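You operate a simulated robot arm through the tools that you are given. There is no shell and no other tool. Be economical: measure what you need, move in short steps, check, and stop when the job is done.

The job below is to be done with a simulated two-armed robot. You get a single attempt, and the scene is never put back.

## Task
Carry the crate to the dark mat, stand bottle WEST in the bath and fill the bath to its line.
Fine: the mat lies at the island's end by the bath; brake the trolley, then carry with both hands; the other bottle stays in the crate. Set down upright: what you pick out.

The check looks at the end state, three seconds after you hand in, the way a careful person would. Anything else that was tipped, shoved, dropped, spilled or broken makes it a failure.

## Robot
Two 7-joint arms with two-finger parallel grippers on one trunk, on a base that drives. Base frame: it is fixed to the floor where the robot stands at the start and does not move with it; the origin is under the middle of the robot, x ahead of it, y to its left, z up. Units: m, rad, N and s.
The left shoulder is at the start at [0.07, 0.177, 1.103], the right one opposite. With the tool pointing down near the work surface each hand reaches from about 0.3 to 0.74 m from the robot's upright axis, wherever it stands, measured 20 degrees to its own side. Places, roughly: bath drain knob [0, -1.8, 1]; bath heat knob [0.1, -1.7, 1]; bath lid (36x27x9 cm) [-0.7, -3.1, 0.9]; bath power switch [0.2, -1.6, 1]; bath pump switch [0.2, -1.6, 1]; blue water key [0.1, -1.8, 1]; dark grey mat [0.8, -1.1, 0.9]; inside of the grey crate [0.5, 0.5, 0.9]; inside of the water bath [0.3, -1.8, 0.9]; orange brake lever [0.7, 0, 0.7]; small black-cap bottle [0, -2, 1]; steel bath unit [0.4, -1.9, 1.2]. Payload 3.43 kg a hand.
Tool frame (each hand has its own): the origin (TCP) lies between the finger pads and is the grasp point; the fingertips stand 0.03 m ahead of it; z points along the fingers, y is the line along which they close. The gripper opens to 0.094 m. The fingers are 0.028 m wide and 0.01 m thick; the gripper's body (0.05 by 0.096 m) begins 0.055 m behind the TCP.
Orientation is told as [roll, pitch, yaw] about the base's x, y, z axes, in that order, counted from this pose: with the fingers straight down and closing along the base's y, the tool's x points along the base's -x, its y along +y and its z along -z.

## Interface
- The arms move only by the tool play_rows. It takes "left_increments", "right_increments" or both (then of equal length, played together; a hand with none holds still); each is a list of rows, each a list of 7 numbers: the shift along the tool's x, y, z in m, then the turn, a rotation vector about the tool's x, y, z in rad, then the finger opening in m, from 0 to 0.094. In form: [[x, y, z, rx, ry, rz, gripper], ...]. A call has 1 to 10 rows; each row shifts and turns the commanded pose from where the row before left it, along the tool's axes as they then stand. A row lasts 0.2 s, in which the tool goes at most 0.05 m and 0.15 rad; a call with a longer step from one row to the next is refused whole, and so is a gripper value outside its range. Where a pose cannot be reached the arm comes as near as it can. A force on the tool above 40 N (or 10 N above the force at the start of the call, whichever is more), or a blocked arm, ends the call early, and 0.2 s more pass. Each finger travels about 0.153 m/s and halts on what it meets, pressing with about 43 N; the grip force reading is that of the motor and also rises with nothing between the fingers. The clock runs only during rows and for 0.2 s after the last one: add rows that do not move to give the fingers time. The reply holds the time, the measured pose of the TCP, the force on the tool along the base axes, the opening and the grip force, in the units named above and with some noise, with the torque about the TCP (base axes, N m) and any sound that the robot's microphone picked up, and new pictures: "pictures" is both (left out), scene, wrist or none (wrist: the cameras of the hands that moved).
- Cameras (640 x 400 px; columns grow to the right, rows downward): "scene" is now at [0.1257, 0.0386, 1.4137]; the picture's right is [0.46, -0.89, 0.00], its down [-0.56, -0.29, -0.78] and it looks along [0.69, 0.35, -0.63] (base axes); focal length 268 px, centre (320, 200). "left" rides on the left gripper at [0.076, -0.014, -0.102] in its tool frame; the picture's right is [0.18, 0.98, 0.00], its down [-0.75, 0.14, -0.64] and it looks along [-0.63, 0.12, 0.77] (tool axes); focal length 243 px, centre (320, 200). "right" rides on the right gripper at [0.076, 0.014, -0.102] in its tool frame; the picture's right is [-0.18, 0.98, 0.00], its down [-0.75, -0.14, -0.64] and it looks along [-0.63, -0.12, 0.77] (tool axes); focal length 243 px, centre (320, 200). There is no depth. A picture from a camera that has moved, and an enlarged one, comes with that camera's place and axes in the base frame and with its lens.
- lift_body(by): slides the trunk up (or, below 0, down) by that many m; the arms and the scene camera ride with it, the base frame stays. It gives what a move gives, with no picture.
- roll_base(legs): drives the robot by 1 to 6 legs, each [ahead, turn to the left] in m and rad, along the robot's own axes; the way and the turn of a leg run together, so that a leg with both is an arc; at most 1.5 m and 3.142 rad a leg. The arms and the cameras ride along, it lands a little off, and it stops where it bumps. It gives what a move gives, and a new picture of the scene camera.
- head_to(pan, tilt): turns the head with the scene camera to pan (to the left, within 1.501 rad either way) and tilt (down, from -0.506 to 1.204), counted from straight ahead of the robot. It gives what a move gives, and a new picture of the scene camera.
- zoom(camera, box): a new picture of the part [left, top, right, bottom] of that camera's present view, enlarged. It takes no simulated time.
- close_job(): hands the job in; it is judged then, once.

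Work in short steps. Places have to be worked out from the pictures, the camera data and where the tool is seen: move nearer, look again, correct. Check each grasp and each placing, and mend what went wrong. You have 120 turns and 260 pictures in all, those below and enlarged ones among them. Open the grippers and draw the arms clear of the work before you hand the job in, unless the task says otherwise; then end with one line.

The tools are called after "Emit:" by a JSON object that holds its "method" and its "body". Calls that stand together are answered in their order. play_rows: Moves the arms, as the interface text tells. Its arguments: {"type":"object","properties":{"left_increments":{"type":"array"},"right_increments":{"type":"array"},"pictures":{"type":"string","enum":["both","scene","wrist","none"]}},"required":[]} The other tools are called the same way: lift_body (by) slides the trunk up or down; roll_base (legs) drives the base; head_to (pan, tilt) turns the head that bears the scene camera; zoom (camera, box) takes an enlarged picture of a part of a camera's view; close_job () hands the job in.

At the start:

```text
time_s: 0.0
left_tool_pos: [0.4323, 0.3972, 1.1238]
left_orientation: [0.0, 0.0, 0.0]
left_contact_force: [-0.2, 0.0, 0.6]
left_moment: [0.0, 0.03, -0.04]
left_finger_gap: 0.0938
left_grip_force: 0.1
right_tool_pos: [0.5813, -0.0749, 1.0732]
right_orientation: [0.001, -0.001, -0.001]
right_contact_force: [0.3, 0.1, 0.1]
right_moment: [-0.02, -0.01, 0.0]
right_finger_gap: 0.094
right_grip_force: 0.1
trunk travel left (down, up): [-0.683, 0.157]
robot x, y, heading: [0.0001, 0.0026, -0.0]
head pan, tilt: [0.473, 0.682]
```

scene: 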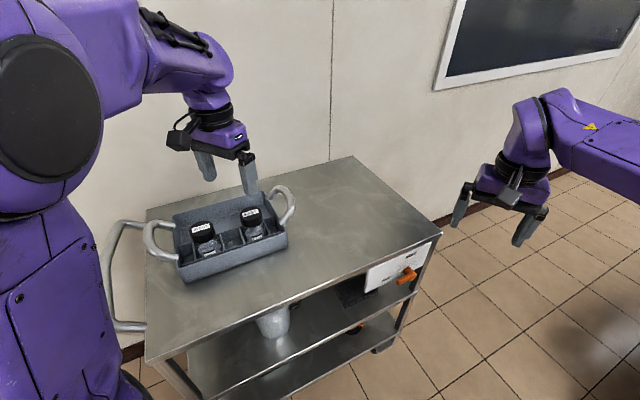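
right: 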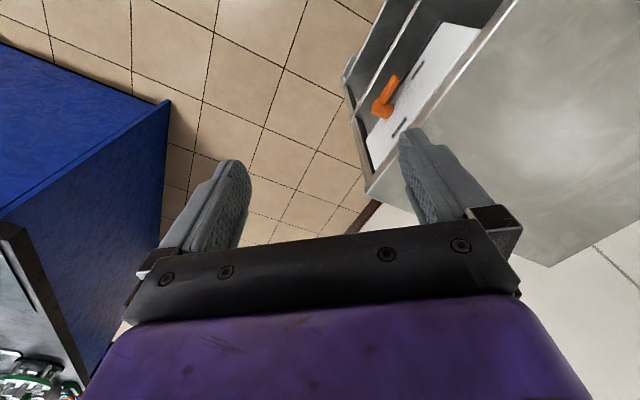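
left: 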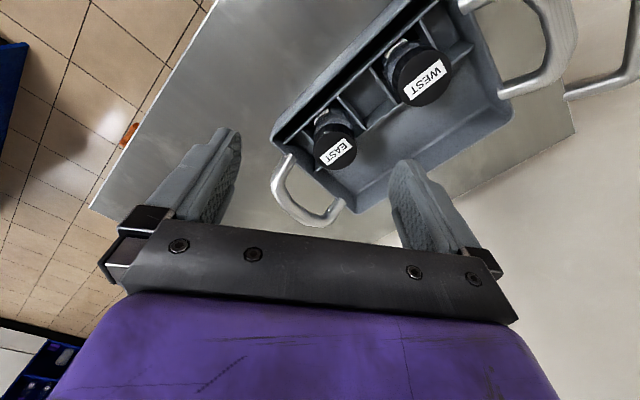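

The crate sits on the trolley with the two bottles, and the orange lever is on the trolley's right end. I'll zoom on the details first.

Emit:
{"method": "zoom", "body": {"camera": "scene", "box": [130, 160, 310, 290]}}

Emit:
{"method": "zoom", "body": {"camera": "scene", "box": [330, 220, 470, 310]}}

Emit:
{"method": "head_to", "body": {"pan": -1.2, "tilt": 0.45}}

```text
3.08 times, centred on (220, 225) of scene
camera zoom: at [0.1257, 0.0386, 1.4137], right [0.46, -0.89, 0.0], down [-0.56, -0.29, -0.78], along [0.69, 0.35, -0.63], focal length 825 px, centre (628, 123)
```

zoom: 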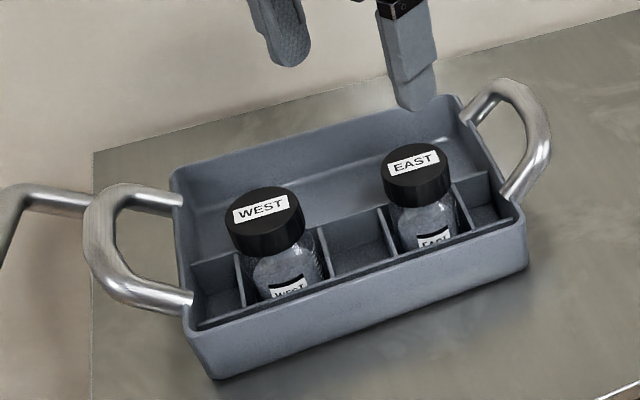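

```text
4.44 times, centred on (400, 265) of scene
camera zoom: at [0.1257, 0.0386, 1.4137], right [0.46, -0.89, 0.0], down [-0.56, -0.29, -0.78], along [0.69, 0.35, -0.63], focal length 1192 px, centre (-36, -89)
```

zoom: 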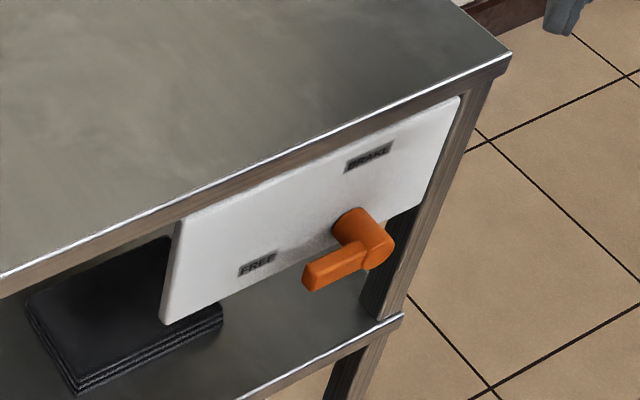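

```text
time_s: 1.7
left_tool_pos: [0.4327, 0.3955, 1.1244]
left_orientation: [0.001, -0.001, -0.001]
left_contact_force: [-0.2, 0.4, 0.6]
left_moment: [0.03, -0.03, -0.04]
left_finger_gap: 0.0939
left_grip_force: 0.0
right_tool_pos: [0.5826, -0.0748, 1.074]
right_orientation: [0.0, 0.0, 0.001]
right_contact_force: [0.1, -0.6, -1.0]
right_moment: [0.0, 0.0, -0.01]
right_finger_gap: 0.094
right_grip_force: 0.0
trunk travel left (down, up): [-0.683, 0.157]
robot x, y, heading: [0.003, -0.0, 0.001]
head pan, tilt: [-1.201, 0.45]
camera scene: at [0.0828, -0.0861, 1.4344], right [-0.93, -0.36, 0.0], down [-0.16, 0.41, -0.9], along [0.33, -0.84, -0.44], focal length 268 px, centre (320, 200)
```

scene: 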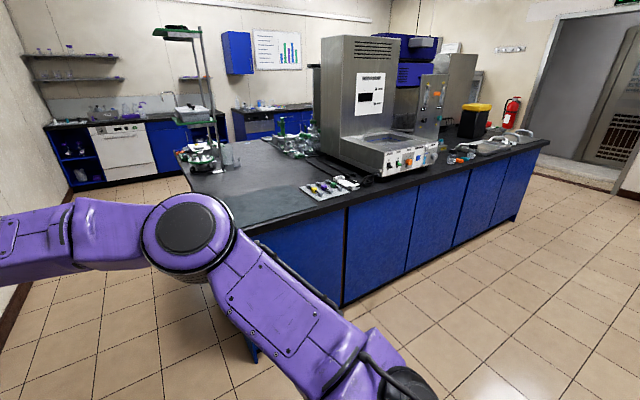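

The island is to my right; the mat is at its near end. I'll zoom on the bath and its panel, and the mat.

Emit:
{"method": "zoom", "body": {"camera": "scene", "box": [300, 20, 460, 190]}}

Emit:
{"method": "zoom", "body": {"camera": "scene", "box": [180, 120, 360, 230]}}

Emit:
{"method": "zoom", "body": {"camera": "scene", "box": [360, 110, 560, 190]}}

```text
2.35 times, centred on (380, 105) of scene
camera zoom: at [0.0828, -0.0861, 1.4344], right [-0.93, -0.36, 0.0], down [-0.16, 0.41, -0.9], along [0.33, -0.84, -0.44], focal length 631 px, centre (179, 424)
```

zoom: 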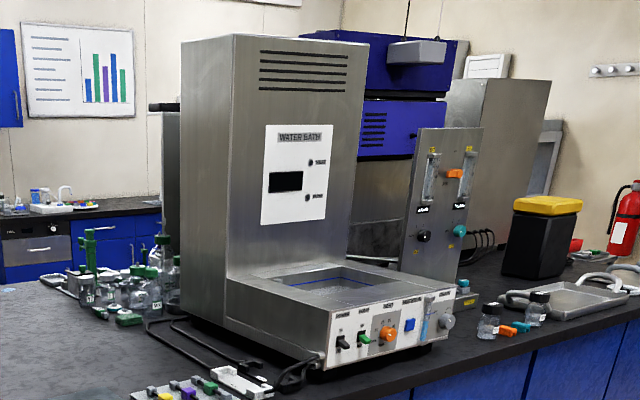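

```text
3.56 times, centred on (270, 175) of scene
camera zoom: at [0.0828, -0.0861, 1.4344], right [-0.93, -0.36, 0.0], down [-0.16, 0.41, -0.9], along [0.33, -0.84, -0.44], focal length 953 px, centre (498, 289)
```

zoom: 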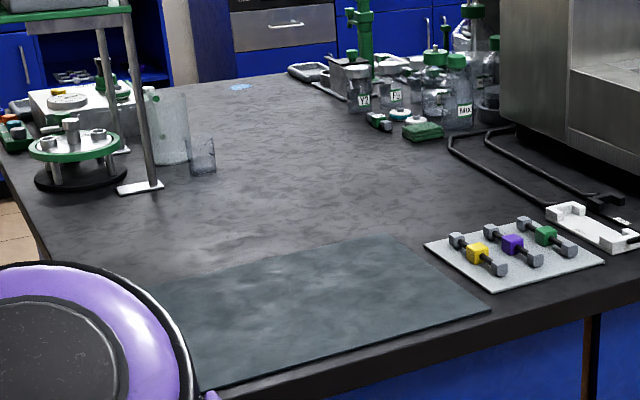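

```text
3.20 times, centred on (460, 150) of scene
camera zoom: at [0.0828, -0.0861, 1.4344], right [-0.93, -0.36, 0.0], down [-0.16, 0.41, -0.9], along [0.33, -0.84, -0.44], focal length 858 px, centre (-128, 360)
```

zoom: 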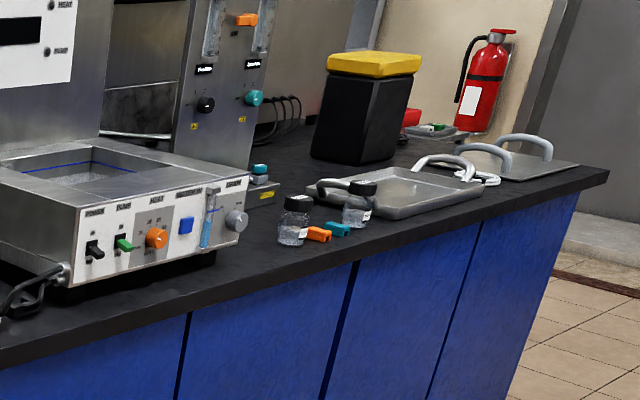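

The left end of the bath unit has the power, pump, heat, water-key and drain controls. By triangulation the trolley top is at z≈0.85, and its near long face carries the brake panel, with the lever pivot near (0.67, 0.03, 0.75) and its arm pointing horizontally to FREE. First I turn the head back and bring the right tool, fingers closed, to point at that panel.

Emit:
{"method": "head_to", "body": {"pan": 0.1, "tilt": 0.75}}

Emit:
{"method": "play_rows", "body": {"right_increments": [[0.01, 0, 0.01, 0, 0, -0.15, 0.06], [0.01, 0, 0.01, 0, 0, -0.15, 0.03], [0.01, 0, 0.01, 0, 0, -0.15, 0], [0.01, 0, 0.01, 0, 0, -0.15, 0], [0.01, 0, 0.01, 0, 0, -0.15, 0], [0.01, 0, 0.01, 0, 0, -0.15, 0], [0, 0, 0, 0, -0.15, 0, 0], [0, 0, 0, 0, -0.15, 0, 0], [0, 0, 0, 0, -0.15, 0, 0], [0, 0, 0, 0, -0.15, 0, 0]], "pictures": "scene"}}

```text
time_s: 3.2
left_tool_pos: [0.4336, 0.3963, 1.1245]
left_orientation: [0.0, 0.0, -0.001]
left_contact_force: [0.5, 0.8, 0.4]
left_moment: [0.03, -0.02, -0.01]
left_finger_gap: 0.094
left_grip_force: 0.1
right_tool_pos: [0.5815, -0.0744, 1.0727]
right_orientation: [0.0, -0.001, 0.0]
right_contact_force: [0.5, -0.3, -0.2]
right_moment: [0.02, 0.0, 0.0]
right_finger_gap: 0.0939
right_grip_force: 0.1
trunk travel left (down, up): [-0.683, 0.157]
robot x, y, heading: [-0.0002, -0.0015, 0.003]
head pan, tilt: [0.099, 0.75]
camera scene: at [0.132, 0.0077, 1.408], right [0.1, -1.0, 0.0], down [-0.68, -0.07, -0.73], along [0.73, 0.07, -0.68], focal length 268 px, centre (320, 200)
```

scene: 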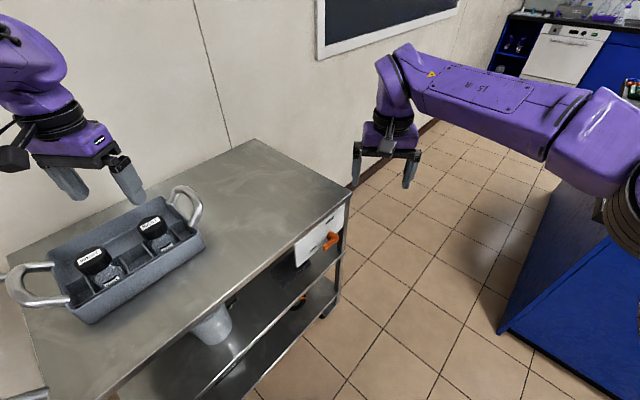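

```text
time_s: 5.4
left_tool_pos: [0.4319, 0.3967, 1.1253]
left_orientation: [0.0, 0.001, 0.001]
left_contact_force: [0.2, 0.2, -0.3]
left_moment: [-0.02, -0.04, 0.0]
left_finger_gap: 0.094
left_grip_force: 0.0
right_tool_pos: [0.5814, -0.0745, 1.0743]
right_orientation: [0.003, -0.603, -0.001]
right_contact_force: [-0.6, -1.0, 0.2]
right_moment: [-0.05, -0.02, -0.02]
right_finger_gap: 0.0
right_grip_force: 32.9
right hand out of reach, approached as far as the arm can: row 1, 2, 3, 4, 5, 6
trunk travel left (down, up): [-0.683, 0.157]
robot x, y, heading: [0.0005, 0.001, 0.002]
head pan, tilt: [0.099, 0.75]
camera scene: at [0.1311, 0.0074, 1.4081], right [0.1, -1.0, 0.0], down [-0.68, -0.07, -0.73], along [0.73, 0.07, -0.68], focal length 268 px, centre (320, 200)
```

scene: 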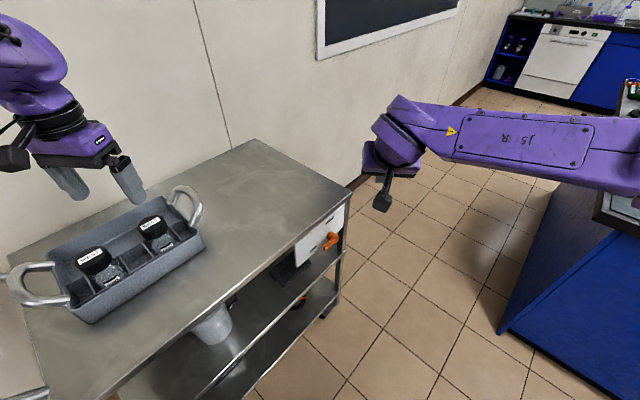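

Yaw at this wrist position is blocked, but pitching works. I'll turn the base 0.5 rad left so that the lever comes nearly straight in front of the right hand.

Emit:
{"method": "roll_base", "body": {"legs": [[0, 0.5]]}}

Emit:
{"method": "play_rows", "body": {"right_increments": [[0.03, 0, 0.0, 0, -0.15, 0, 0], [0.03, 0, 0, 0, -0.15, 0, 0], [0.03, 0, 0, 0, -0.15, 0, 0], [0.03, 0, 0, 0, -0.15, 0, 0], [0.03, 0, 0, 0, -0.15, 0, 0]]}}

```text
time_s: 7.2
left_tool_pos: [0.1989, 0.5515, 1.1239]
left_orientation: [-0.001, -0.001, 0.484]
left_contact_force: [-0.1, 0.5, -0.3]
left_moment: [-0.01, 0.02, 0.05]
left_finger_gap: 0.0941
left_grip_force: 0.1
right_tool_pos: [0.551, 0.2034, 1.0739]
right_orientation: [0.002, -0.6, 0.482]
right_contact_force: [0.8, -0.4, -0.4]
right_moment: [-0.02, 0.04, 0.0]
right_finger_gap: 0.0
right_grip_force: 32.8
trunk travel left (down, up): [-0.683, 0.157]
robot x, y, heading: [-0.001, 0.0024, 0.481]
head pan, tilt: [0.099, 0.75]
camera scene: at [0.113, 0.0683, 1.408], right [0.55, -0.84, 0.0], down [-0.57, -0.38, -0.73], along [0.61, 0.4, -0.68], focal length 268 px, centre (320, 200)
```

scene: 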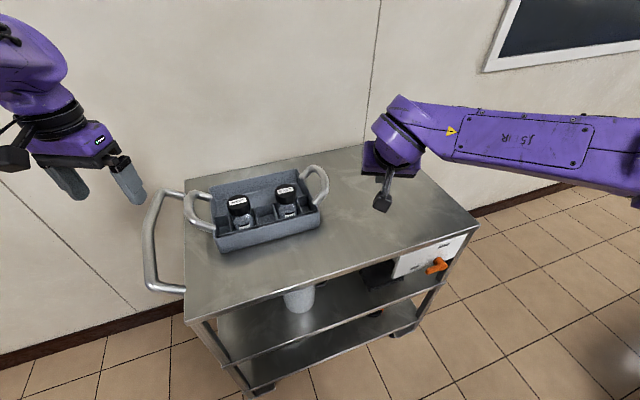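

```text
time_s: 8.4
left_tool_pos: [0.1981, 0.5539, 1.1233]
left_orientation: [-0.001, 0.001, 0.484]
left_contact_force: [-0.3, 0.5, -0.7]
left_moment: [-0.03, 0.02, -0.01]
left_finger_gap: 0.0937
left_grip_force: 0.1
right_tool_pos: [0.4694, 0.1639, 0.9576]
right_orientation: [-0.004, -1.352, 0.484]
right_contact_force: [0.3, -0.8, -0.3]
right_moment: [0.03, 0.01, 0.02]
right_finger_gap: 0.0
right_grip_force: 32.9
trunk travel left (down, up): [-0.683, 0.157]
robot x, y, heading: [0.0003, -0.0041, 0.485]
head pan, tilt: [0.099, 0.75]
camera scene: at [0.1123, 0.0711, 1.408], right [0.55, -0.83, 0.0], down [-0.57, -0.38, -0.73], along [0.61, 0.4, -0.68], focal length 268 px, centre (320, 200)
camera right: at [0.3583, 0.1223, 0.9052], right [-0.42, 0.89, 0.18], down [-0.34, -0.34, 0.88], along [0.84, 0.31, 0.45], focal length 243 px, centre (320, 200)
```

scene: 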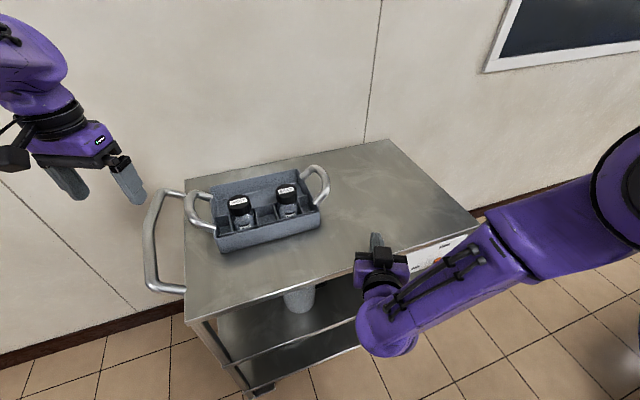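
right: 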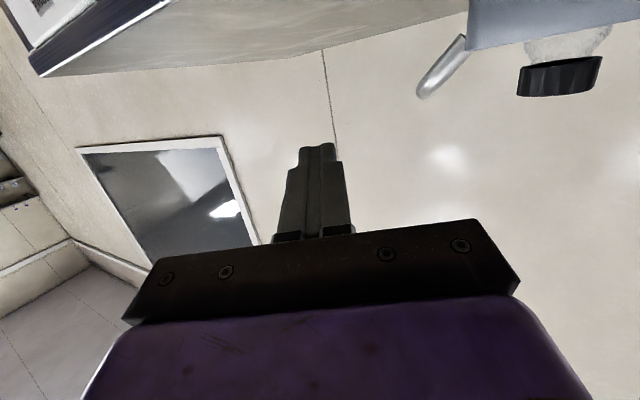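

The tool points forward; the lever agrees at about (0.66, 0.025, 0.75). I now move the hand right and down in front of the panel, and try to yaw it toward the panel's normal.

Emit:
{"method": "play_rows", "body": {"right_increments": [[0.027, -0.033, 0, 0, 0, 0, 0], [0.027, -0.033, 0, 0, 0, 0, 0], [0.027, -0.033, 0, 0, 0, 0, 0], [0.027, -0.033, 0, 0, 0, 0, 0], [0.027, -0.033, 0, 0, 0, 0, 0], [0.027, -0.033, 0, 0, 0, 0, 0], [0, 0, 0, -0.14, 0, 0, 0], [0, 0, 0, -0.14, 0, 0, 0], [0, 0, 0, -0.14, 0, 0, 0]]}}

```text
time_s: 10.4
left_tool_pos: [0.1987, 0.5525, 1.1251]
left_orientation: [0.0, 0.002, 0.483]
left_contact_force: [0.6, 0.0, 0.1]
left_moment: [0.02, 0.0, 0.04]
left_finger_gap: 0.0941
left_grip_force: 0.1
right_tool_pos: [0.5307, -0.0303, 0.7985]
right_orientation: [0.425, -1.35, 0.475]
right_contact_force: [0.1, -0.3, -0.2]
right_moment: [0.01, 0.01, -0.06]
right_finger_gap: 0.0001
right_grip_force: 33.3
trunk travel left (down, up): [-0.683, 0.157]
robot x, y, heading: [-0.001, 0.0006, 0.484]
head pan, tilt: [0.099, 0.75]
camera scene: at [0.1135, 0.068, 1.408], right [0.55, -0.84, 0.0], down [-0.57, -0.38, -0.73], along [0.61, 0.4, -0.68], focal length 268 px, centre (320, 200)
camera right: at [0.4416, -0.1078, 0.747], right [-0.73, 0.63, 0.27], down [-0.13, -0.51, 0.85], along [0.67, 0.58, 0.45], focal length 243 px, centre (320, 200)
```

scene: 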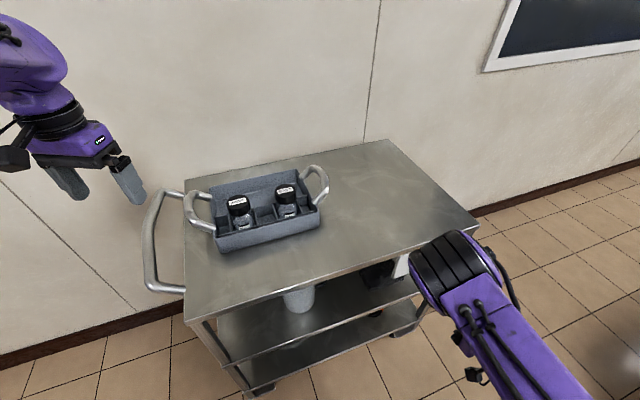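
right: 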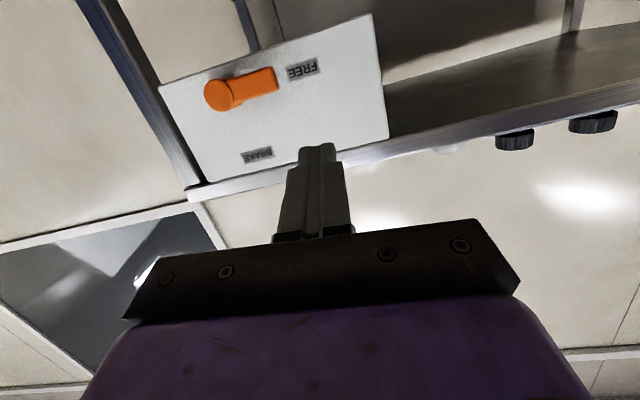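

The wrist view shows FREE to the left and BRAKE on top; the hub is near (0.663, 0.016, 0.742) and the arm tip near (0.624, 0.045, 0.743). I lower the closed fingers to below the arm tip, staying short of it, and check.

Emit:
{"method": "play_rows", "body": {"right_increments": [[0.034, -0.022, 0, 0, 0, 0, 0], [0.034, -0.022, 0, 0, 0, 0, 0], [0, 0, 0.035, 0, 0, 0, 0], [0, 0, 0.035, 0, 0, 0, 0]], "pictures": "wrist"}}

```text
time_s: 11.4
left_tool_pos: [0.2001, 0.5521, 1.1242]
left_orientation: [0.0, 0.0, 0.483]
left_contact_force: [0.5, 0.2, -0.1]
left_moment: [-0.02, 0.01, -0.03]
left_finger_gap: 0.0938
left_grip_force: 0.1
right_tool_pos: [0.5911, -0.0102, 0.7158]
right_orientation: [0.427, -1.348, 0.477]
right_contact_force: [-0.4, -0.8, 0.6]
right_moment: [-0.02, -0.02, -0.01]
right_finger_gap: 0.0
right_grip_force: 33.1
trunk travel left (down, up): [-0.683, 0.157]
robot x, y, heading: [-0.0008, 0.0031, 0.482]
head pan, tilt: [0.099, 0.75]
camera right: at [0.503, -0.0878, 0.6631], right [-0.73, 0.63, 0.27], down [-0.13, -0.51, 0.85], along [0.68, 0.58, 0.45], focal length 243 px, centre (320, 200)
```

right: 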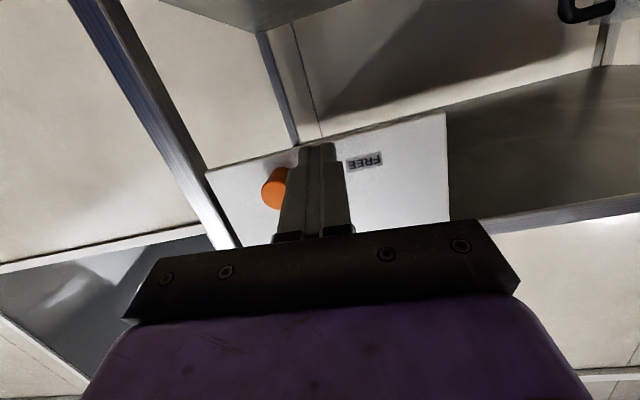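

The fingers are just in front of and under the arm. I advance 4 cm, slightly lower, so that the fingertips pass beneath the arm.

Emit:
{"method": "play_rows", "body": {"right_increments": [[0.008, 0, 0, 0, 0, 0, 0], [0, 0, 0.02, 0, 0, 0, 0], [0, 0, 0.02, 0, 0, 0, 0]]}}

```text
time_s: 12.2
left_tool_pos: [0.199, 0.5525, 1.1246]
left_orientation: [0.001, 0.001, 0.483]
left_contact_force: [0.3, 0.2, -0.4]
left_moment: [-0.02, 0.0, 0.02]
left_finger_gap: 0.094
left_grip_force: 0.0
right_tool_pos: [0.6135, 0.0202, 0.6988]
right_orientation: [0.426, -1.349, 0.477]
right_contact_force: [0.2, 0.0, -0.4]
right_moment: [-0.01, -0.01, 0.02]
right_finger_gap: 0.0
right_grip_force: 32.9
trunk travel left (down, up): [-0.683, 0.157]
robot x, y, heading: [0.0007, -0.0005, 0.483]
head pan, tilt: [0.099, 0.75]
camera scene: at [0.113, 0.0687, 1.408], right [0.55, -0.83, 0.0], down [-0.57, -0.38, -0.73], along [0.61, 0.4, -0.68], focal length 268 px, centre (320, 200)
camera right: at [0.5258, -0.0578, 0.6469], right [-0.73, 0.63, 0.27], down [-0.13, -0.51, 0.85], along [0.68, 0.58, 0.45], focal length 243 px, centre (320, 200)
```

scene: 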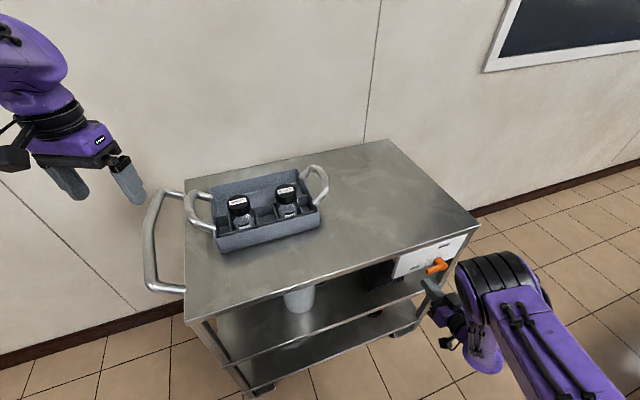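
right: 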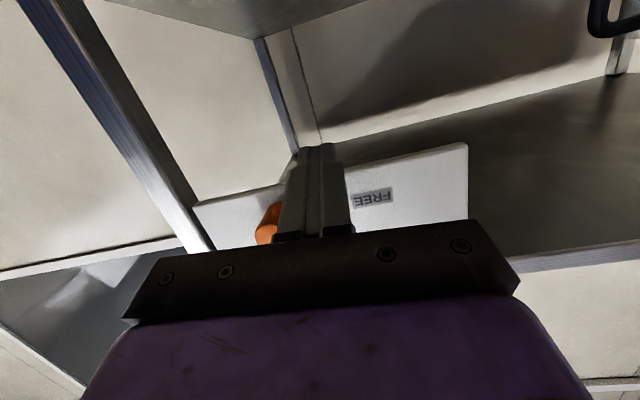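

Emit:
{"method": "zoom", "body": {"camera": "scene", "box": [380, 220, 500, 320]}}

```text
4.00 times, centred on (440, 270) of scene
camera zoom: at [0.113, 0.0687, 1.408], right [0.55, -0.83, 0.0], down [-0.57, -0.38, -0.73], along [0.61, 0.4, -0.68], focal length 1072 px, centre (-160, -80)
```

zoom: 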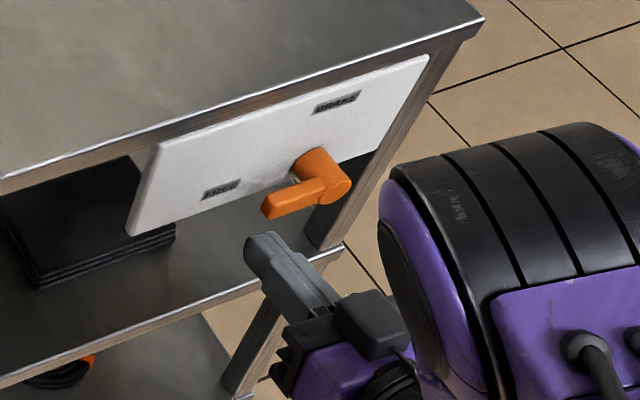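

The fingertip is about 3 cm below the arm and near its end. I shift 1.2 cm toward the hub, a little deeper, then push the lever up along its arc to BRAKE.

Emit:
{"method": "play_rows", "body": {"right_increments": [[0, -0.012, 0.015, 0, 0, 0, 0], [-0.0146, 0.0014, -0.003, 0, 0, 0, 0], [-0.0146, 0.0014, -0.003, 0, 0, 0, 0], [-0.0152, 0.0055, -0.0032, 0, 0, 0, 0], [-0.0144, 0.0044, -0.003, 0, 0, 0, 0], [-0.0162, -0.0054, -0.0032, 0, 0, 0, 0], [-0.0108, -0.01, -0.002, 0, 0, 0, 0], [-0.0027, -0.0078, 0, 0, 0, 0, 0]]}}

Emit:
{"method": "zoom", "body": {"camera": "scene", "box": [380, 220, 500, 320]}}

```text
time_s: 14.0
left_tool_pos: [0.1975, 0.5525, 1.1252]
left_orientation: [0.0, 0.0, 0.482]
left_contact_force: [-0.9, -0.1, -0.1]
left_moment: [0.0, -0.01, -0.04]
left_finger_gap: 0.0939
left_grip_force: 0.1
right_tool_pos: [0.6464, 0.0143, 0.7845]
right_orientation: [0.417, -1.347, 0.489]
right_contact_force: [-10.8, 3.2, -2.0]
right_moment: [-0.06, -0.02, 0.15]
right_finger_gap: 0.0
right_grip_force: 32.7
trunk travel left (down, up): [-0.683, 0.157]
robot x, y, heading: [0.0027, -0.0033, 0.481]
head pan, tilt: [0.099, 0.75]
camera scene: at [0.1111, 0.0695, 1.408], right [0.55, -0.83, 0.0], down [-0.57, -0.38, -0.73], along [0.61, 0.4, -0.68], focal length 268 px, centre (320, 200)
camera right: at [0.5577, -0.0644, 0.7329], right [-0.73, 0.63, 0.27], down [-0.13, -0.51, 0.85], along [0.67, 0.59, 0.45], focal length 243 px, centre (320, 200)
```

scene: 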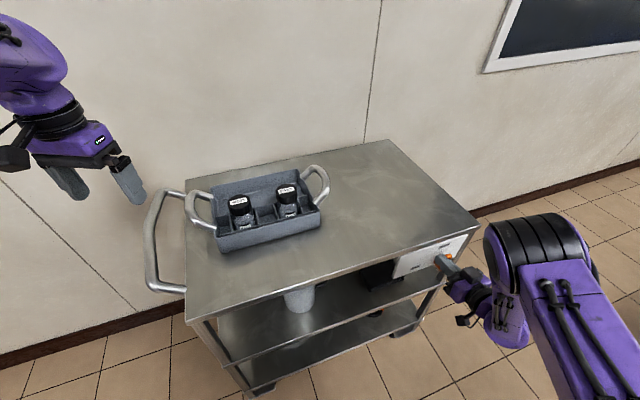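
right: 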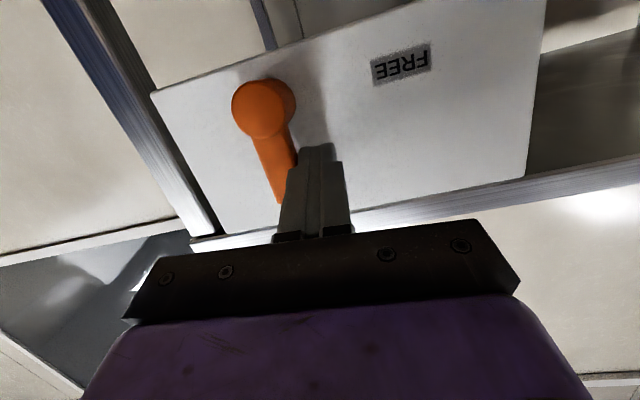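

```text
4.00 times, centred on (440, 270) of scene
camera zoom: at [0.1111, 0.0695, 1.408], right [0.55, -0.83, 0.0], down [-0.57, -0.38, -0.73], along [0.61, 0.4, -0.68], focal length 1072 px, centre (-160, -80)
```

zoom: 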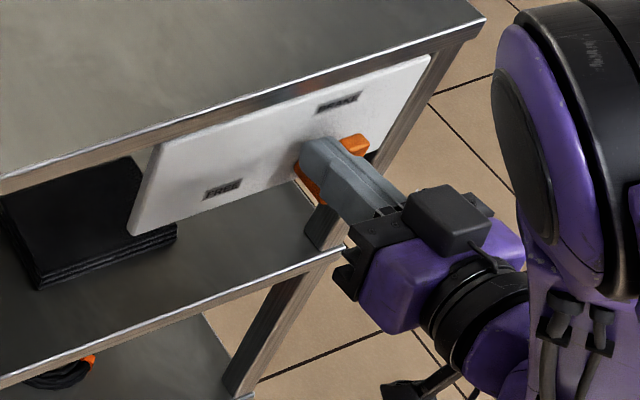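

The lever now points nearly straight up. I push 1 cm more toward its stop and then withdraw along the tool axis to look.

Emit:
{"method": "play_rows", "body": {"right_increments": [[0, -0.012, 0, 0, 0, 0, 0], [0, 0, 0, 0, 0, 0, 0]], "pictures": "none"}}

Emit:
{"method": "play_rows", "body": {"right_increments": [[0, 0.015, 0, 0, 0, 0, 0], [0, 0, -0.04, 0, 0, 0, 0], [0, 0, -0.04, 0, 0, 0, 0]], "pictures": "wrist"}}

Emit:
{"method": "zoom", "body": {"camera": "scene", "box": [380, 220, 500, 320]}}

```text
time_s: 14.4
left_tool_pos: [0.1922, 0.5538, 1.1266]
left_orientation: [-0.002, -0.004, 0.489]
left_contact_force: [0.7, 0.3, 0.8]
left_moment: [0.06, 0.03, -0.01]
left_finger_gap: 0.0941
left_grip_force: 0.1
right_tool_pos: [0.6475, 0.0144, 0.7846]
right_orientation: [0.437, -1.347, 0.49]
right_contact_force: [-23.2, 7.6, 12.8]
right_moment: [0.06, -0.47, 0.44]
right_finger_gap: 0.0001
right_grip_force: 32.6
trunk travel left (down, up): [-0.683, 0.157]
robot x, y, heading: [-0.0011, 0.0016, 0.489]
head pan, tilt: [0.099, 0.75]
stopped in row 2 (right hand): the force on the tool passed its limit at 42 N (the readings are from after the stop); the commanded pose is now the measured one
```

```text
time_s: 15.2
left_tool_pos: [0.1983, 0.5507, 1.1246]
left_orientation: [0.002, 0.0, 0.486]
left_contact_force: [-0.3, 0.2, -0.1]
left_moment: [0.03, 0.01, 0.01]
left_finger_gap: 0.0939
left_grip_force: 0.2
right_tool_pos: [0.591, -0.0432, 0.8003]
right_orientation: [0.439, -1.342, 0.478]
right_contact_force: [-0.1, -0.1, -0.8]
right_moment: [-0.01, -0.04, -0.03]
right_finger_gap: 0.0
right_grip_force: 32.7
trunk travel left (down, up): [-0.683, 0.157]
robot x, y, heading: [-0.0038, 0.0003, 0.485]
head pan, tilt: [0.099, 0.75]
camera right: at [0.5029, -0.1226, 0.7485], right [-0.73, 0.62, 0.27], down [-0.11, -0.51, 0.85], along [0.67, 0.59, 0.45], focal length 243 px, centre (320, 200)
```

right: 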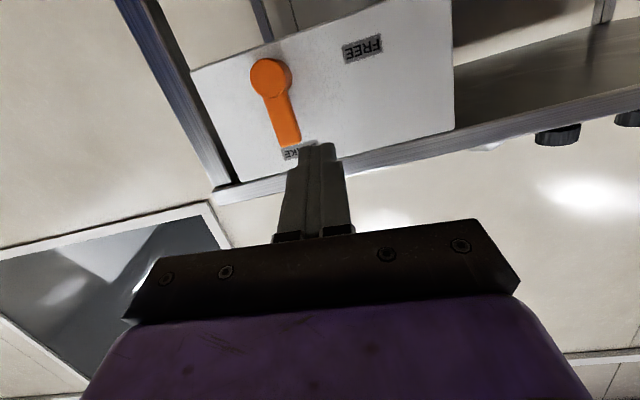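

```text
4.00 times, centred on (440, 270) of scene
camera zoom: at [0.113, 0.0675, 1.408], right [0.55, -0.83, 0.0], down [-0.57, -0.38, -0.73], along [0.61, 0.4, -0.68], focal length 1072 px, centre (-160, -80)
```

zoom: 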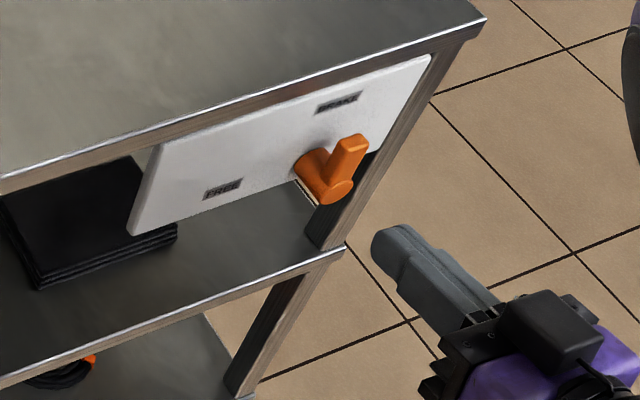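

The brake is on. Now the crate: I'll zoom for its geometry, and retract the right hand, raising it and turning it back to point down.

Emit:
{"method": "zoom", "body": {"camera": "scene", "box": [170, 140, 350, 270]}}

Emit:
{"method": "play_rows", "body": {"right_increments": [[-0.04, 0, -0.02, 0, 0, 0, 0], [-0.04, 0, -0.02, 0, 0, 0, 0], [-0.04, 0, -0.02, 0, 0, 0, 0], [-0.04, 0, -0.01, 0.14, 0, 0, 0], [-0.045, 0, 0, 0.14, 0, 0, 0], [-0.045, 0, 0, 0.14, 0, 0, 0], [-0.03, 0, 0, 0, 0.15, 0, 0], [0, 0, 0, 0, 0.15, 0, 0.03], [0, 0, 0, 0, 0.15, 0, 0.06], [0, 0, 0, 0, 0.15, 0, 0.094]], "pictures": "none"}}

Emit:
{"method": "play_rows", "body": {"right_increments": [[0, 0, 0, 0, 0.15, 0, 0.094], [0, 0, 0, 0, 0.15, 0, 0.094], [0, 0, 0, 0, 0.15, 0, 0.094], [0, 0, 0, 0, 0.15, 0, 0.094], [0, 0, 0, 0, 0.15, 0, 0.094]], "pictures": "none"}}

```text
3.08 times, centred on (260, 205) of scene
camera zoom: at [0.113, 0.0675, 1.408], right [0.55, -0.83, 0.0], down [-0.57, -0.38, -0.73], along [0.61, 0.4, -0.68], focal length 825 px, centre (505, 185)
```

zoom: 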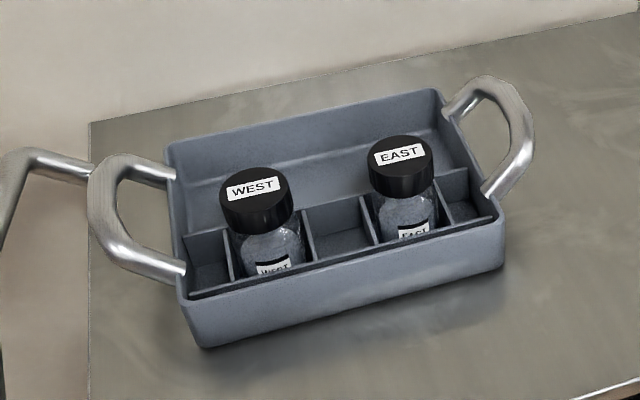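

```text
time_s: 17.4
left_tool_pos: [0.1983, 0.5528, 1.124]
left_orientation: [0.0, -0.001, 0.487]
left_contact_force: [-0.1, 0.0, -0.1]
left_moment: [-0.01, 0.01, 0.0]
left_finger_gap: 0.0942
left_grip_force: 0.0
right_tool_pos: [0.6094, -0.0676, 1.0876]
right_orientation: [0.024, -0.746, 0.478]
right_contact_force: [0.0, 0.3, -0.3]
right_moment: [-0.01, 0.0, 0.02]
right_finger_gap: 0.0939
right_grip_force: 0.1
trunk travel left (down, up): [-0.683, 0.157]
robot x, y, heading: [-0.0012, 0.0017, 0.485]
head pan, tilt: [0.099, 0.75]
```

```text
time_s: 18.6
left_tool_pos: [0.2021, 0.5529, 1.1236]
left_orientation: [0.001, 0.005, 0.485]
left_contact_force: [0.5, 0.2, 0.3]
left_moment: [0.02, 0.04, 0.03]
left_finger_gap: 0.0941
left_grip_force: 0.0
right_tool_pos: [0.6365, -0.0884, 1.0608]
right_orientation: [0.045, 0.005, 0.471]
right_contact_force: [1.3, 0.1, 0.2]
right_moment: [0.0, 0.03, -0.02]
right_finger_gap: 0.0938
right_grip_force: 0.1
right hand out of reach, approached as far as the arm can: row 5
trunk travel left (down, up): [-0.683, 0.157]
robot x, y, heading: [-0.0005, 0.0015, 0.482]
head pan, tilt: [0.099, 0.75]
```

The crate's handle bars are about 0.38 m apart at roughly (0.34, 0.63) and (0.63, 0.39). I'll square up to the crate: short advance and turn to heading ≈0.90.

Emit:
{"method": "roll_base", "body": {"legs": [[0, -0.166], [0.12, 0], [0, 0.583]]}}

Emit:
{"method": "head_to", "body": {"pan": 0, "tilt": 0.8}}

```text
time_s: 22.1
left_tool_pos: [0.0737, 0.6222, 1.1253]
left_orientation: [0.001, 0.001, 0.896]
left_contact_force: [0.0, 0.6, -0.5]
left_moment: [-0.01, -0.01, -0.01]
left_finger_gap: 0.0941
left_grip_force: 0.0
right_tool_pos: [0.7299, 0.2097, 1.0617]
right_orientation: [0.039, 0.007, 0.884]
right_contact_force: [-0.1, -0.1, -1.0]
right_moment: [-0.01, 0.0, 0.0]
right_finger_gap: 0.0939
right_grip_force: 0.0
trunk travel left (down, up): [-0.683, 0.157]
robot x, y, heading: [0.1164, 0.0389, 0.901]
head pan, tilt: [0.099, 0.75]
camera scene: at [0.1895, 0.1454, 1.408], right [0.84, -0.54, 0.0], down [-0.37, -0.57, -0.73], along [0.4, 0.61, -0.68], focal length 268 px, centre (320, 200)
```

scene: 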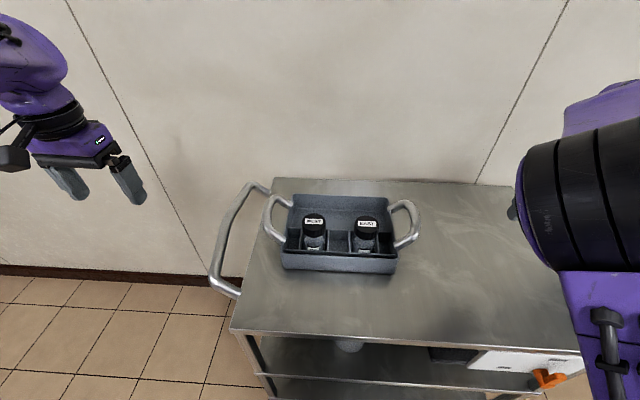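

```text
time_s: 22.8
left_tool_pos: [0.0746, 0.6234, 1.1246]
left_orientation: [-0.001, 0.0, 0.896]
left_contact_force: [-0.3, -0.4, 0.4]
left_moment: [0.01, 0.02, -0.02]
left_finger_gap: 0.094
left_grip_force: 0.0
right_tool_pos: [0.7307, 0.2075, 1.0595]
right_orientation: [0.042, 0.009, 0.878]
right_contact_force: [-0.3, -0.5, -0.6]
right_moment: [0.01, 0.01, -0.04]
right_finger_gap: 0.0941
right_grip_force: 0.1
trunk travel left (down, up): [-0.683, 0.157]
robot x, y, heading: [0.1094, 0.0394, 0.898]
head pan, tilt: [0.0, 0.799]
camera scene: at [0.1944, 0.1393, 1.404], right [0.78, -0.62, 0.0], down [-0.45, -0.56, -0.7], along [0.43, 0.55, -0.72], focal length 268 px, centre (320, 200)
```

scene: 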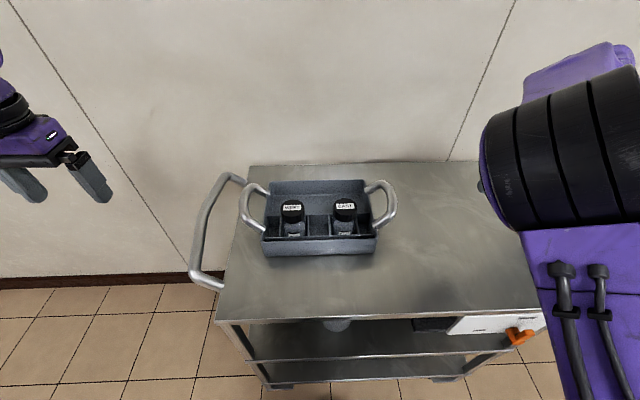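

I'm square to the crate. I bring both open hands above the two handle bars (forward ≈0.58, ±0.185 lateral), staying high, then check with the wrist cameras.

Emit:
{"method": "play_rows", "body": {"left_increments": [[-0.021, -0.0289, 0.0086, 0, 0, 0, 0.06], [-0.021, -0.0289, 0.0086, 0, 0, 0, 0.06], [-0.021, -0.0289, 0.0086, 0, 0, 0, 0.06], [-0.021, -0.0289, 0.0086, 0, 0, 0, 0.06], [-0.021, -0.0289, 0.0086, 0, 0, 0, 0.06], [-0.021, -0.0289, 0.0086, 0, 0, 0, 0.06], [-0.021, -0.0289, 0.0086, 0, 0, 0, 0.06]], "right_increments": [[-0.0091, 0.0284, 0, 0.042, -0.008, -0.02, 0.06], [-0.0091, 0.0284, 0, 0, 0, 0, 0.06], [-0.0091, 0.0284, 0, 0, 0, 0, 0.06], [-0.0091, 0.0284, 0, 0, 0, 0, 0.06], [-0.0091, 0.0284, 0, 0, 0, 0, 0.06], [-0.0091, 0.0284, 0, 0, 0, 0, 0.06], [-0.0091, 0.0284, 0, 0, 0, 0, 0.06]]}}

```text
time_s: 24.4
left_tool_pos: [0.327, 0.6118, 1.0619]
left_orientation: [-0.001, 0.002, 0.898]
left_contact_force: [0.1, -0.1, -1.3]
left_moment: [0.0, 0.0, 0.05]
left_finger_gap: 0.06
left_grip_force: 0.1
right_tool_pos: [0.6931, 0.3872, 1.0165]
right_orientation: [-0.001, 0.002, 0.899]
right_contact_force: [-0.8, -0.2, -0.9]
right_moment: [0.01, 0.04, 0.01]
right_finger_gap: 0.0601
right_grip_force: 0.0
right hand out of reach, approached as far as the arm can: row 1, 2, 3, 4, 5, 6, 7
trunk travel left (down, up): [-0.683, 0.157]
robot x, y, heading: [0.1152, 0.0382, 0.898]
head pan, tilt: [0.0, 0.799]
camera scene: at [0.1964, 0.1409, 1.4038], right [0.78, -0.62, 0.0], down [-0.45, -0.56, -0.7], along [0.43, 0.54, -0.72], focal length 268 px, centre (320, 200)
camera right: at [0.6332, 0.3363, 1.1197], right [-0.66, 0.75, 0.0], down [0.58, 0.5, 0.64], along [0.49, 0.42, -0.77], focal length 243 px, centre (320, 200)
camera left: at [0.2915, 0.544, 1.1633], right [-0.88, 0.47, 0.0], down [0.36, 0.68, 0.64], along [0.3, 0.57, -0.77], focal length 243 px, centre (320, 200)
```

scene: 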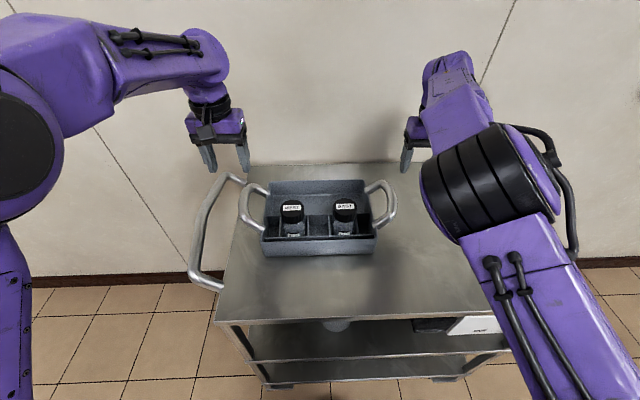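
right: 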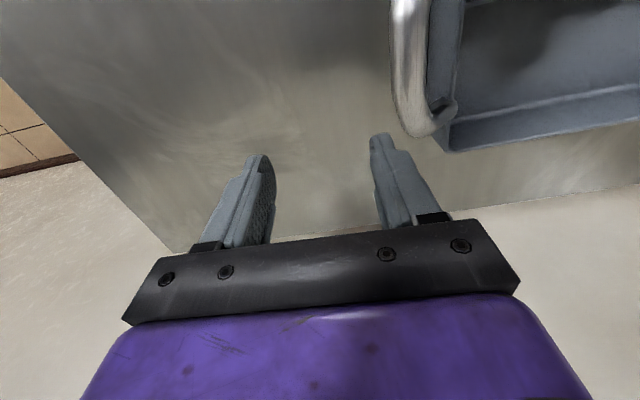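
left: 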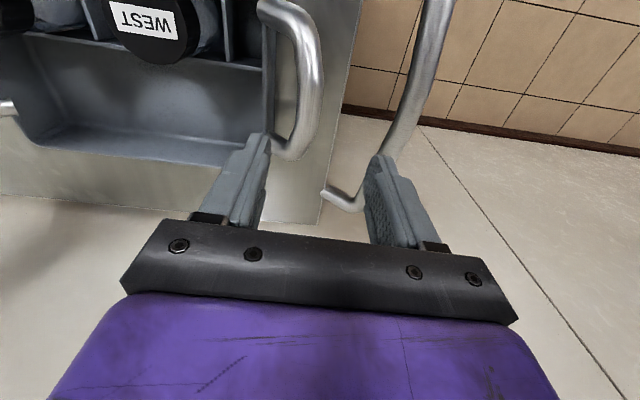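

The left hand is well placed, though the handle lies about 2–3 cm nearer to me. The right arm has a twisted elbow and can't quite reach, so I withdraw it back, right and up to a comfortable pose to untwist it.

Emit:
{"method": "play_rows", "body": {"right_increments": [[0.02, 0, -0.04, 0, 0, 0, 0.06], [0.03, -0.03, -0.02, 0, 0, 0, 0.06], [0.03, -0.035, 0, 0, 0, 0, 0.06], [0.03, -0.035, 0, 0, 0, 0, 0.06], [0.03, -0.035, 0, 0, 0, 0, 0.06], [0.03, -0.035, 0, 0, 0, 0, 0.06]], "pictures": "scene"}}

```text
time_s: 25.8
left_tool_pos: [0.3245, 0.6096, 1.0633]
left_orientation: [0.003, -0.003, 0.896]
left_contact_force: [-0.6, 0.4, 0.4]
left_moment: [-0.02, 0.01, -0.01]
left_finger_gap: 0.06
left_grip_force: 0.1
right_tool_pos: [0.7495, 0.1693, 1.0754]
right_orientation: [0.009, -0.005, 0.895]
right_contact_force: [-0.2, 0.0, 0.1]
right_moment: [0.02, 0.01, 0.01]
right_finger_gap: 0.0598
right_grip_force: 0.1
right hand out of reach, approached as far as the arm can: row 1, 2, 3
trunk travel left (down, up): [-0.683, 0.157]
robot x, y, heading: [0.1148, 0.0369, 0.897]
head pan, tilt: [0.0, 0.799]
camera scene: at [0.1951, 0.1373, 1.4041], right [0.78, -0.62, 0.0], down [-0.45, -0.56, -0.7], along [0.43, 0.55, -0.72], focal length 268 px, centre (320, 200)
```

scene: 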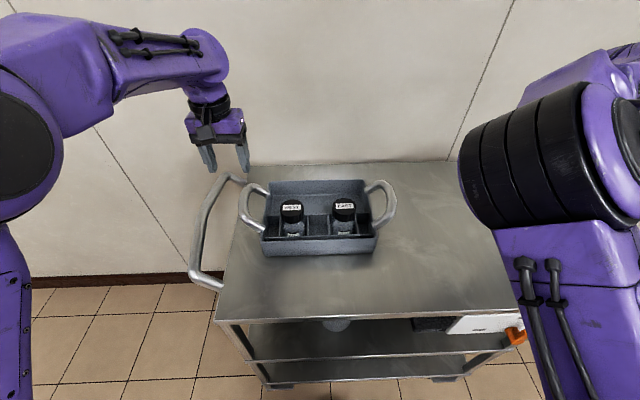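

The right elbow is still folded inward. I stretch the arm outward to the right to straighten it, then look.

Emit:
{"method": "play_rows", "body": {"right_increments": [[0.01, -0.045, 0, 0, 0, 0, 0.06], [0.01, -0.045, 0, 0, 0, 0, 0.06], [0.01, -0.045, 0, 0, 0, 0, 0.06], [0.01, -0.045, 0, 0, 0, 0, 0.06], [0.01, -0.045, 0, 0, 0, 0, 0.06], [0.01, -0.045, 0, 0, 0, 0, 0.06]], "pictures": "scene"}}

```text
time_s: 27.2
left_tool_pos: [0.3257, 0.6095, 1.0631]
left_orientation: [0.003, -0.001, 0.897]
left_contact_force: [1.3, -0.6, 0.2]
left_moment: [0.01, 0.03, -0.01]
left_finger_gap: 0.06
left_grip_force: 0.1
right_tool_pos: [0.9214, -0.042, 1.0741]
right_orientation: [-0.002, -0.002, 0.905]
right_contact_force: [-0.8, 0.3, 0.6]
right_moment: [0.03, 0.04, 0.01]
right_finger_gap: 0.06
right_grip_force: 0.0
trunk travel left (down, up): [-0.683, 0.157]
robot x, y, heading: [0.1116, 0.0352, 0.902]
head pan, tilt: [0.0, 0.799]
camera scene: at [0.1969, 0.1365, 1.4041], right [0.78, -0.62, 0.0], down [-0.45, -0.56, -0.7], along [0.43, 0.55, -0.72], focal length 268 px, centre (320, 200)
```

scene: 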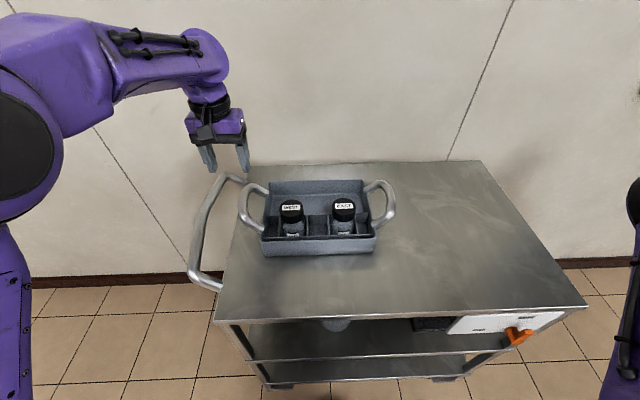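

I look to the right to see the arm's shape.

Emit:
{"method": "head_to", "body": {"pan": -0.7, "tilt": 0.6}}

```text
time_s: 28.3
left_tool_pos: [0.3242, 0.6102, 1.063]
left_orientation: [0.001, 0.001, 0.898]
left_contact_force: [0.7, 0.4, -0.9]
left_moment: [-0.01, -0.03, -0.02]
left_finger_gap: 0.06
left_grip_force: 0.2
right_tool_pos: [0.9199, -0.04, 1.0745]
right_orientation: [-0.004, -0.003, 0.902]
right_contact_force: [-0.7, 0.5, -0.2]
right_moment: [-0.01, -0.01, 0.02]
right_finger_gap: 0.0599
right_grip_force: 0.0
trunk travel left (down, up): [-0.683, 0.157]
robot x, y, heading: [0.1132, 0.0359, 0.895]
head pan, tilt: [-0.7, 0.6]
camera scene: at [0.2315, 0.093, 1.4208], right [0.2, -0.98, 0.0], down [-0.55, -0.11, -0.82], along [0.81, 0.16, -0.57], focal length 268 px, centre (320, 200)
```

scene: 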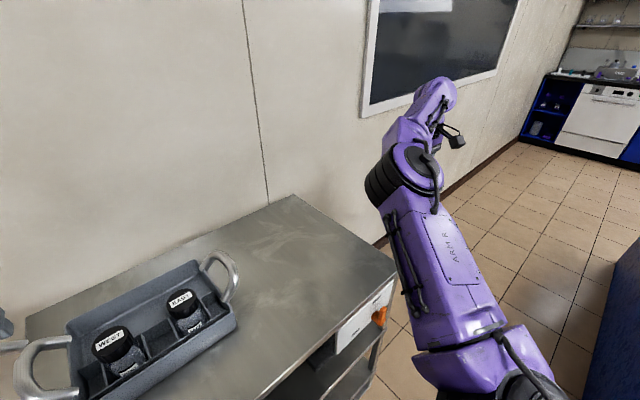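

The elbow sits low and inward. I tilt the right hand so the fingers point inward (to robot-left), which forces the forearm and elbow outward, while bringing the hand somewhat back.

Emit:
{"method": "play_rows", "body": {"right_increments": [[0, 0, 0, -0.15, 0, 0, 0.06], [0, 0, 0, -0.15, 0, 0, 0.06], [0, 0, 0, -0.15, 0, 0, 0.06], [0, 0, 0, -0.15, 0, 0, 0.06], [0, 0, 0, -0.15, 0, 0, 0.06], [0, 0, 0, -0.15, 0, 0, 0.06], [0, 0, 0, -0.15, 0, 0, 0.06], [0, 0, 0, -0.15, 0, 0, 0.06]], "pictures": "scene"}}

```text
time_s: 30.1
left_tool_pos: [0.3251, 0.6118, 1.0619]
left_orientation: [-0.001, -0.002, 0.895]
left_contact_force: [0.2, 0.6, 0.9]
left_moment: [-0.02, -0.03, 0.02]
left_finger_gap: 0.0598
left_grip_force: 0.0
right_tool_pos: [0.8748, 0.0324, 0.9234]
right_orientation: [0.822, -0.063, 0.855]
right_contact_force: [0.3, 0.1, -0.6]
right_moment: [-0.01, 0.03, 0.0]
right_finger_gap: 0.0599
right_grip_force: 0.0
right hand out of reach, approached as far as the arm can: row 2, 3, 4, 5, 6, 7, 8
trunk travel left (down, up): [-0.683, 0.157]
robot x, y, heading: [0.1125, 0.0387, 0.891]
head pan, tilt: [-0.7, 0.6]
camera scene: at [0.2317, 0.0937, 1.4208], right [0.2, -0.98, 0.0], down [-0.55, -0.11, -0.82], along [0.81, 0.16, -0.57], focal length 268 px, centre (320, 200)
```

scene: 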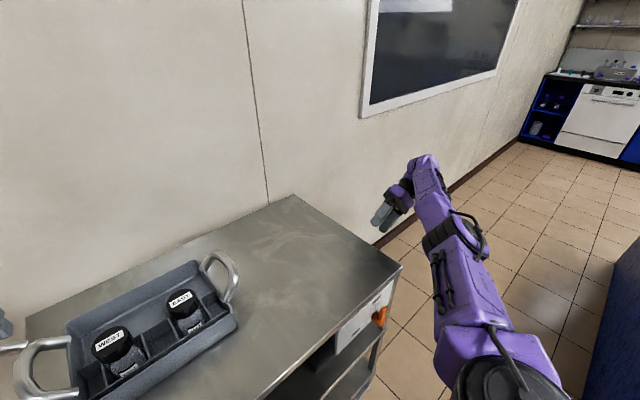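

The arm has straightened out. Now, keeping the inward tilt, I raise the hand and bring it inward.

Emit:
{"method": "play_rows", "body": {"right_increments": [[0, 0.0255, -0.0238, 0, 0, 0, 0.06], [0, 0.0255, -0.0238, 0, 0, 0, 0.06], [0, 0.0255, -0.0238, 0, 0, 0, 0.06], [0, 0.0255, -0.0238, 0, 0, 0, 0.06], [0, 0.027, 0.029, 0, 0, 0, 0.06], [0, 0.027, 0.029, 0, 0, 0, 0.06], [0, 0.027, 0.029, 0, 0, 0, 0.06], [0, 0.027, 0.029, 0, 0, 0, 0.06], [0, 0.027, 0.029, 0, 0, 0, 0.06]], "pictures": "scene"}}

```text
time_s: 32.1
left_tool_pos: [0.3242, 0.6123, 1.0635]
left_orientation: [0.0, 0.0, 0.897]
left_contact_force: [-0.4, 0.3, 0.3]
left_moment: [-0.02, -0.02, 0.01]
left_finger_gap: 0.06
left_grip_force: 0.0
right_tool_pos: [0.8431, 0.2384, 0.9853]
right_orientation: [0.82, -0.061, 0.857]
right_contact_force: [0.3, -1.0, -0.1]
right_moment: [-0.02, 0.0, 0.01]
right_finger_gap: 0.0601
right_grip_force: 0.0
right hand out of reach, approached as far as the arm can: row 1, 2, 3, 4, 5, 6, 7, 8, 9
trunk travel left (down, up): [-0.683, 0.157]
robot x, y, heading: [0.1101, 0.0374, 0.899]
head pan, tilt: [-0.7, 0.6]
camera scene: at [0.2308, 0.0947, 1.4208], right [0.2, -0.98, 0.0], down [-0.55, -0.11, -0.83], along [0.81, 0.16, -0.57], focal length 268 px, centre (320, 200)
```

scene: 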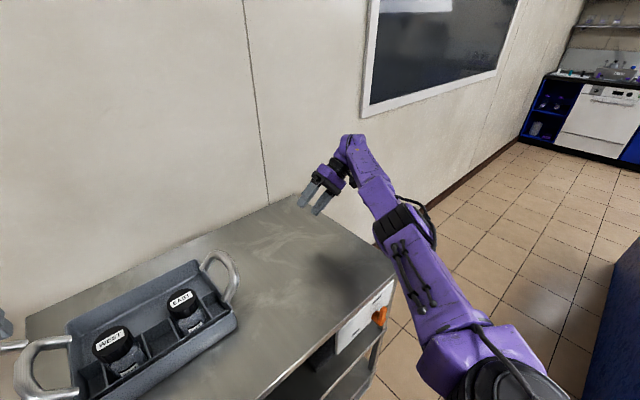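

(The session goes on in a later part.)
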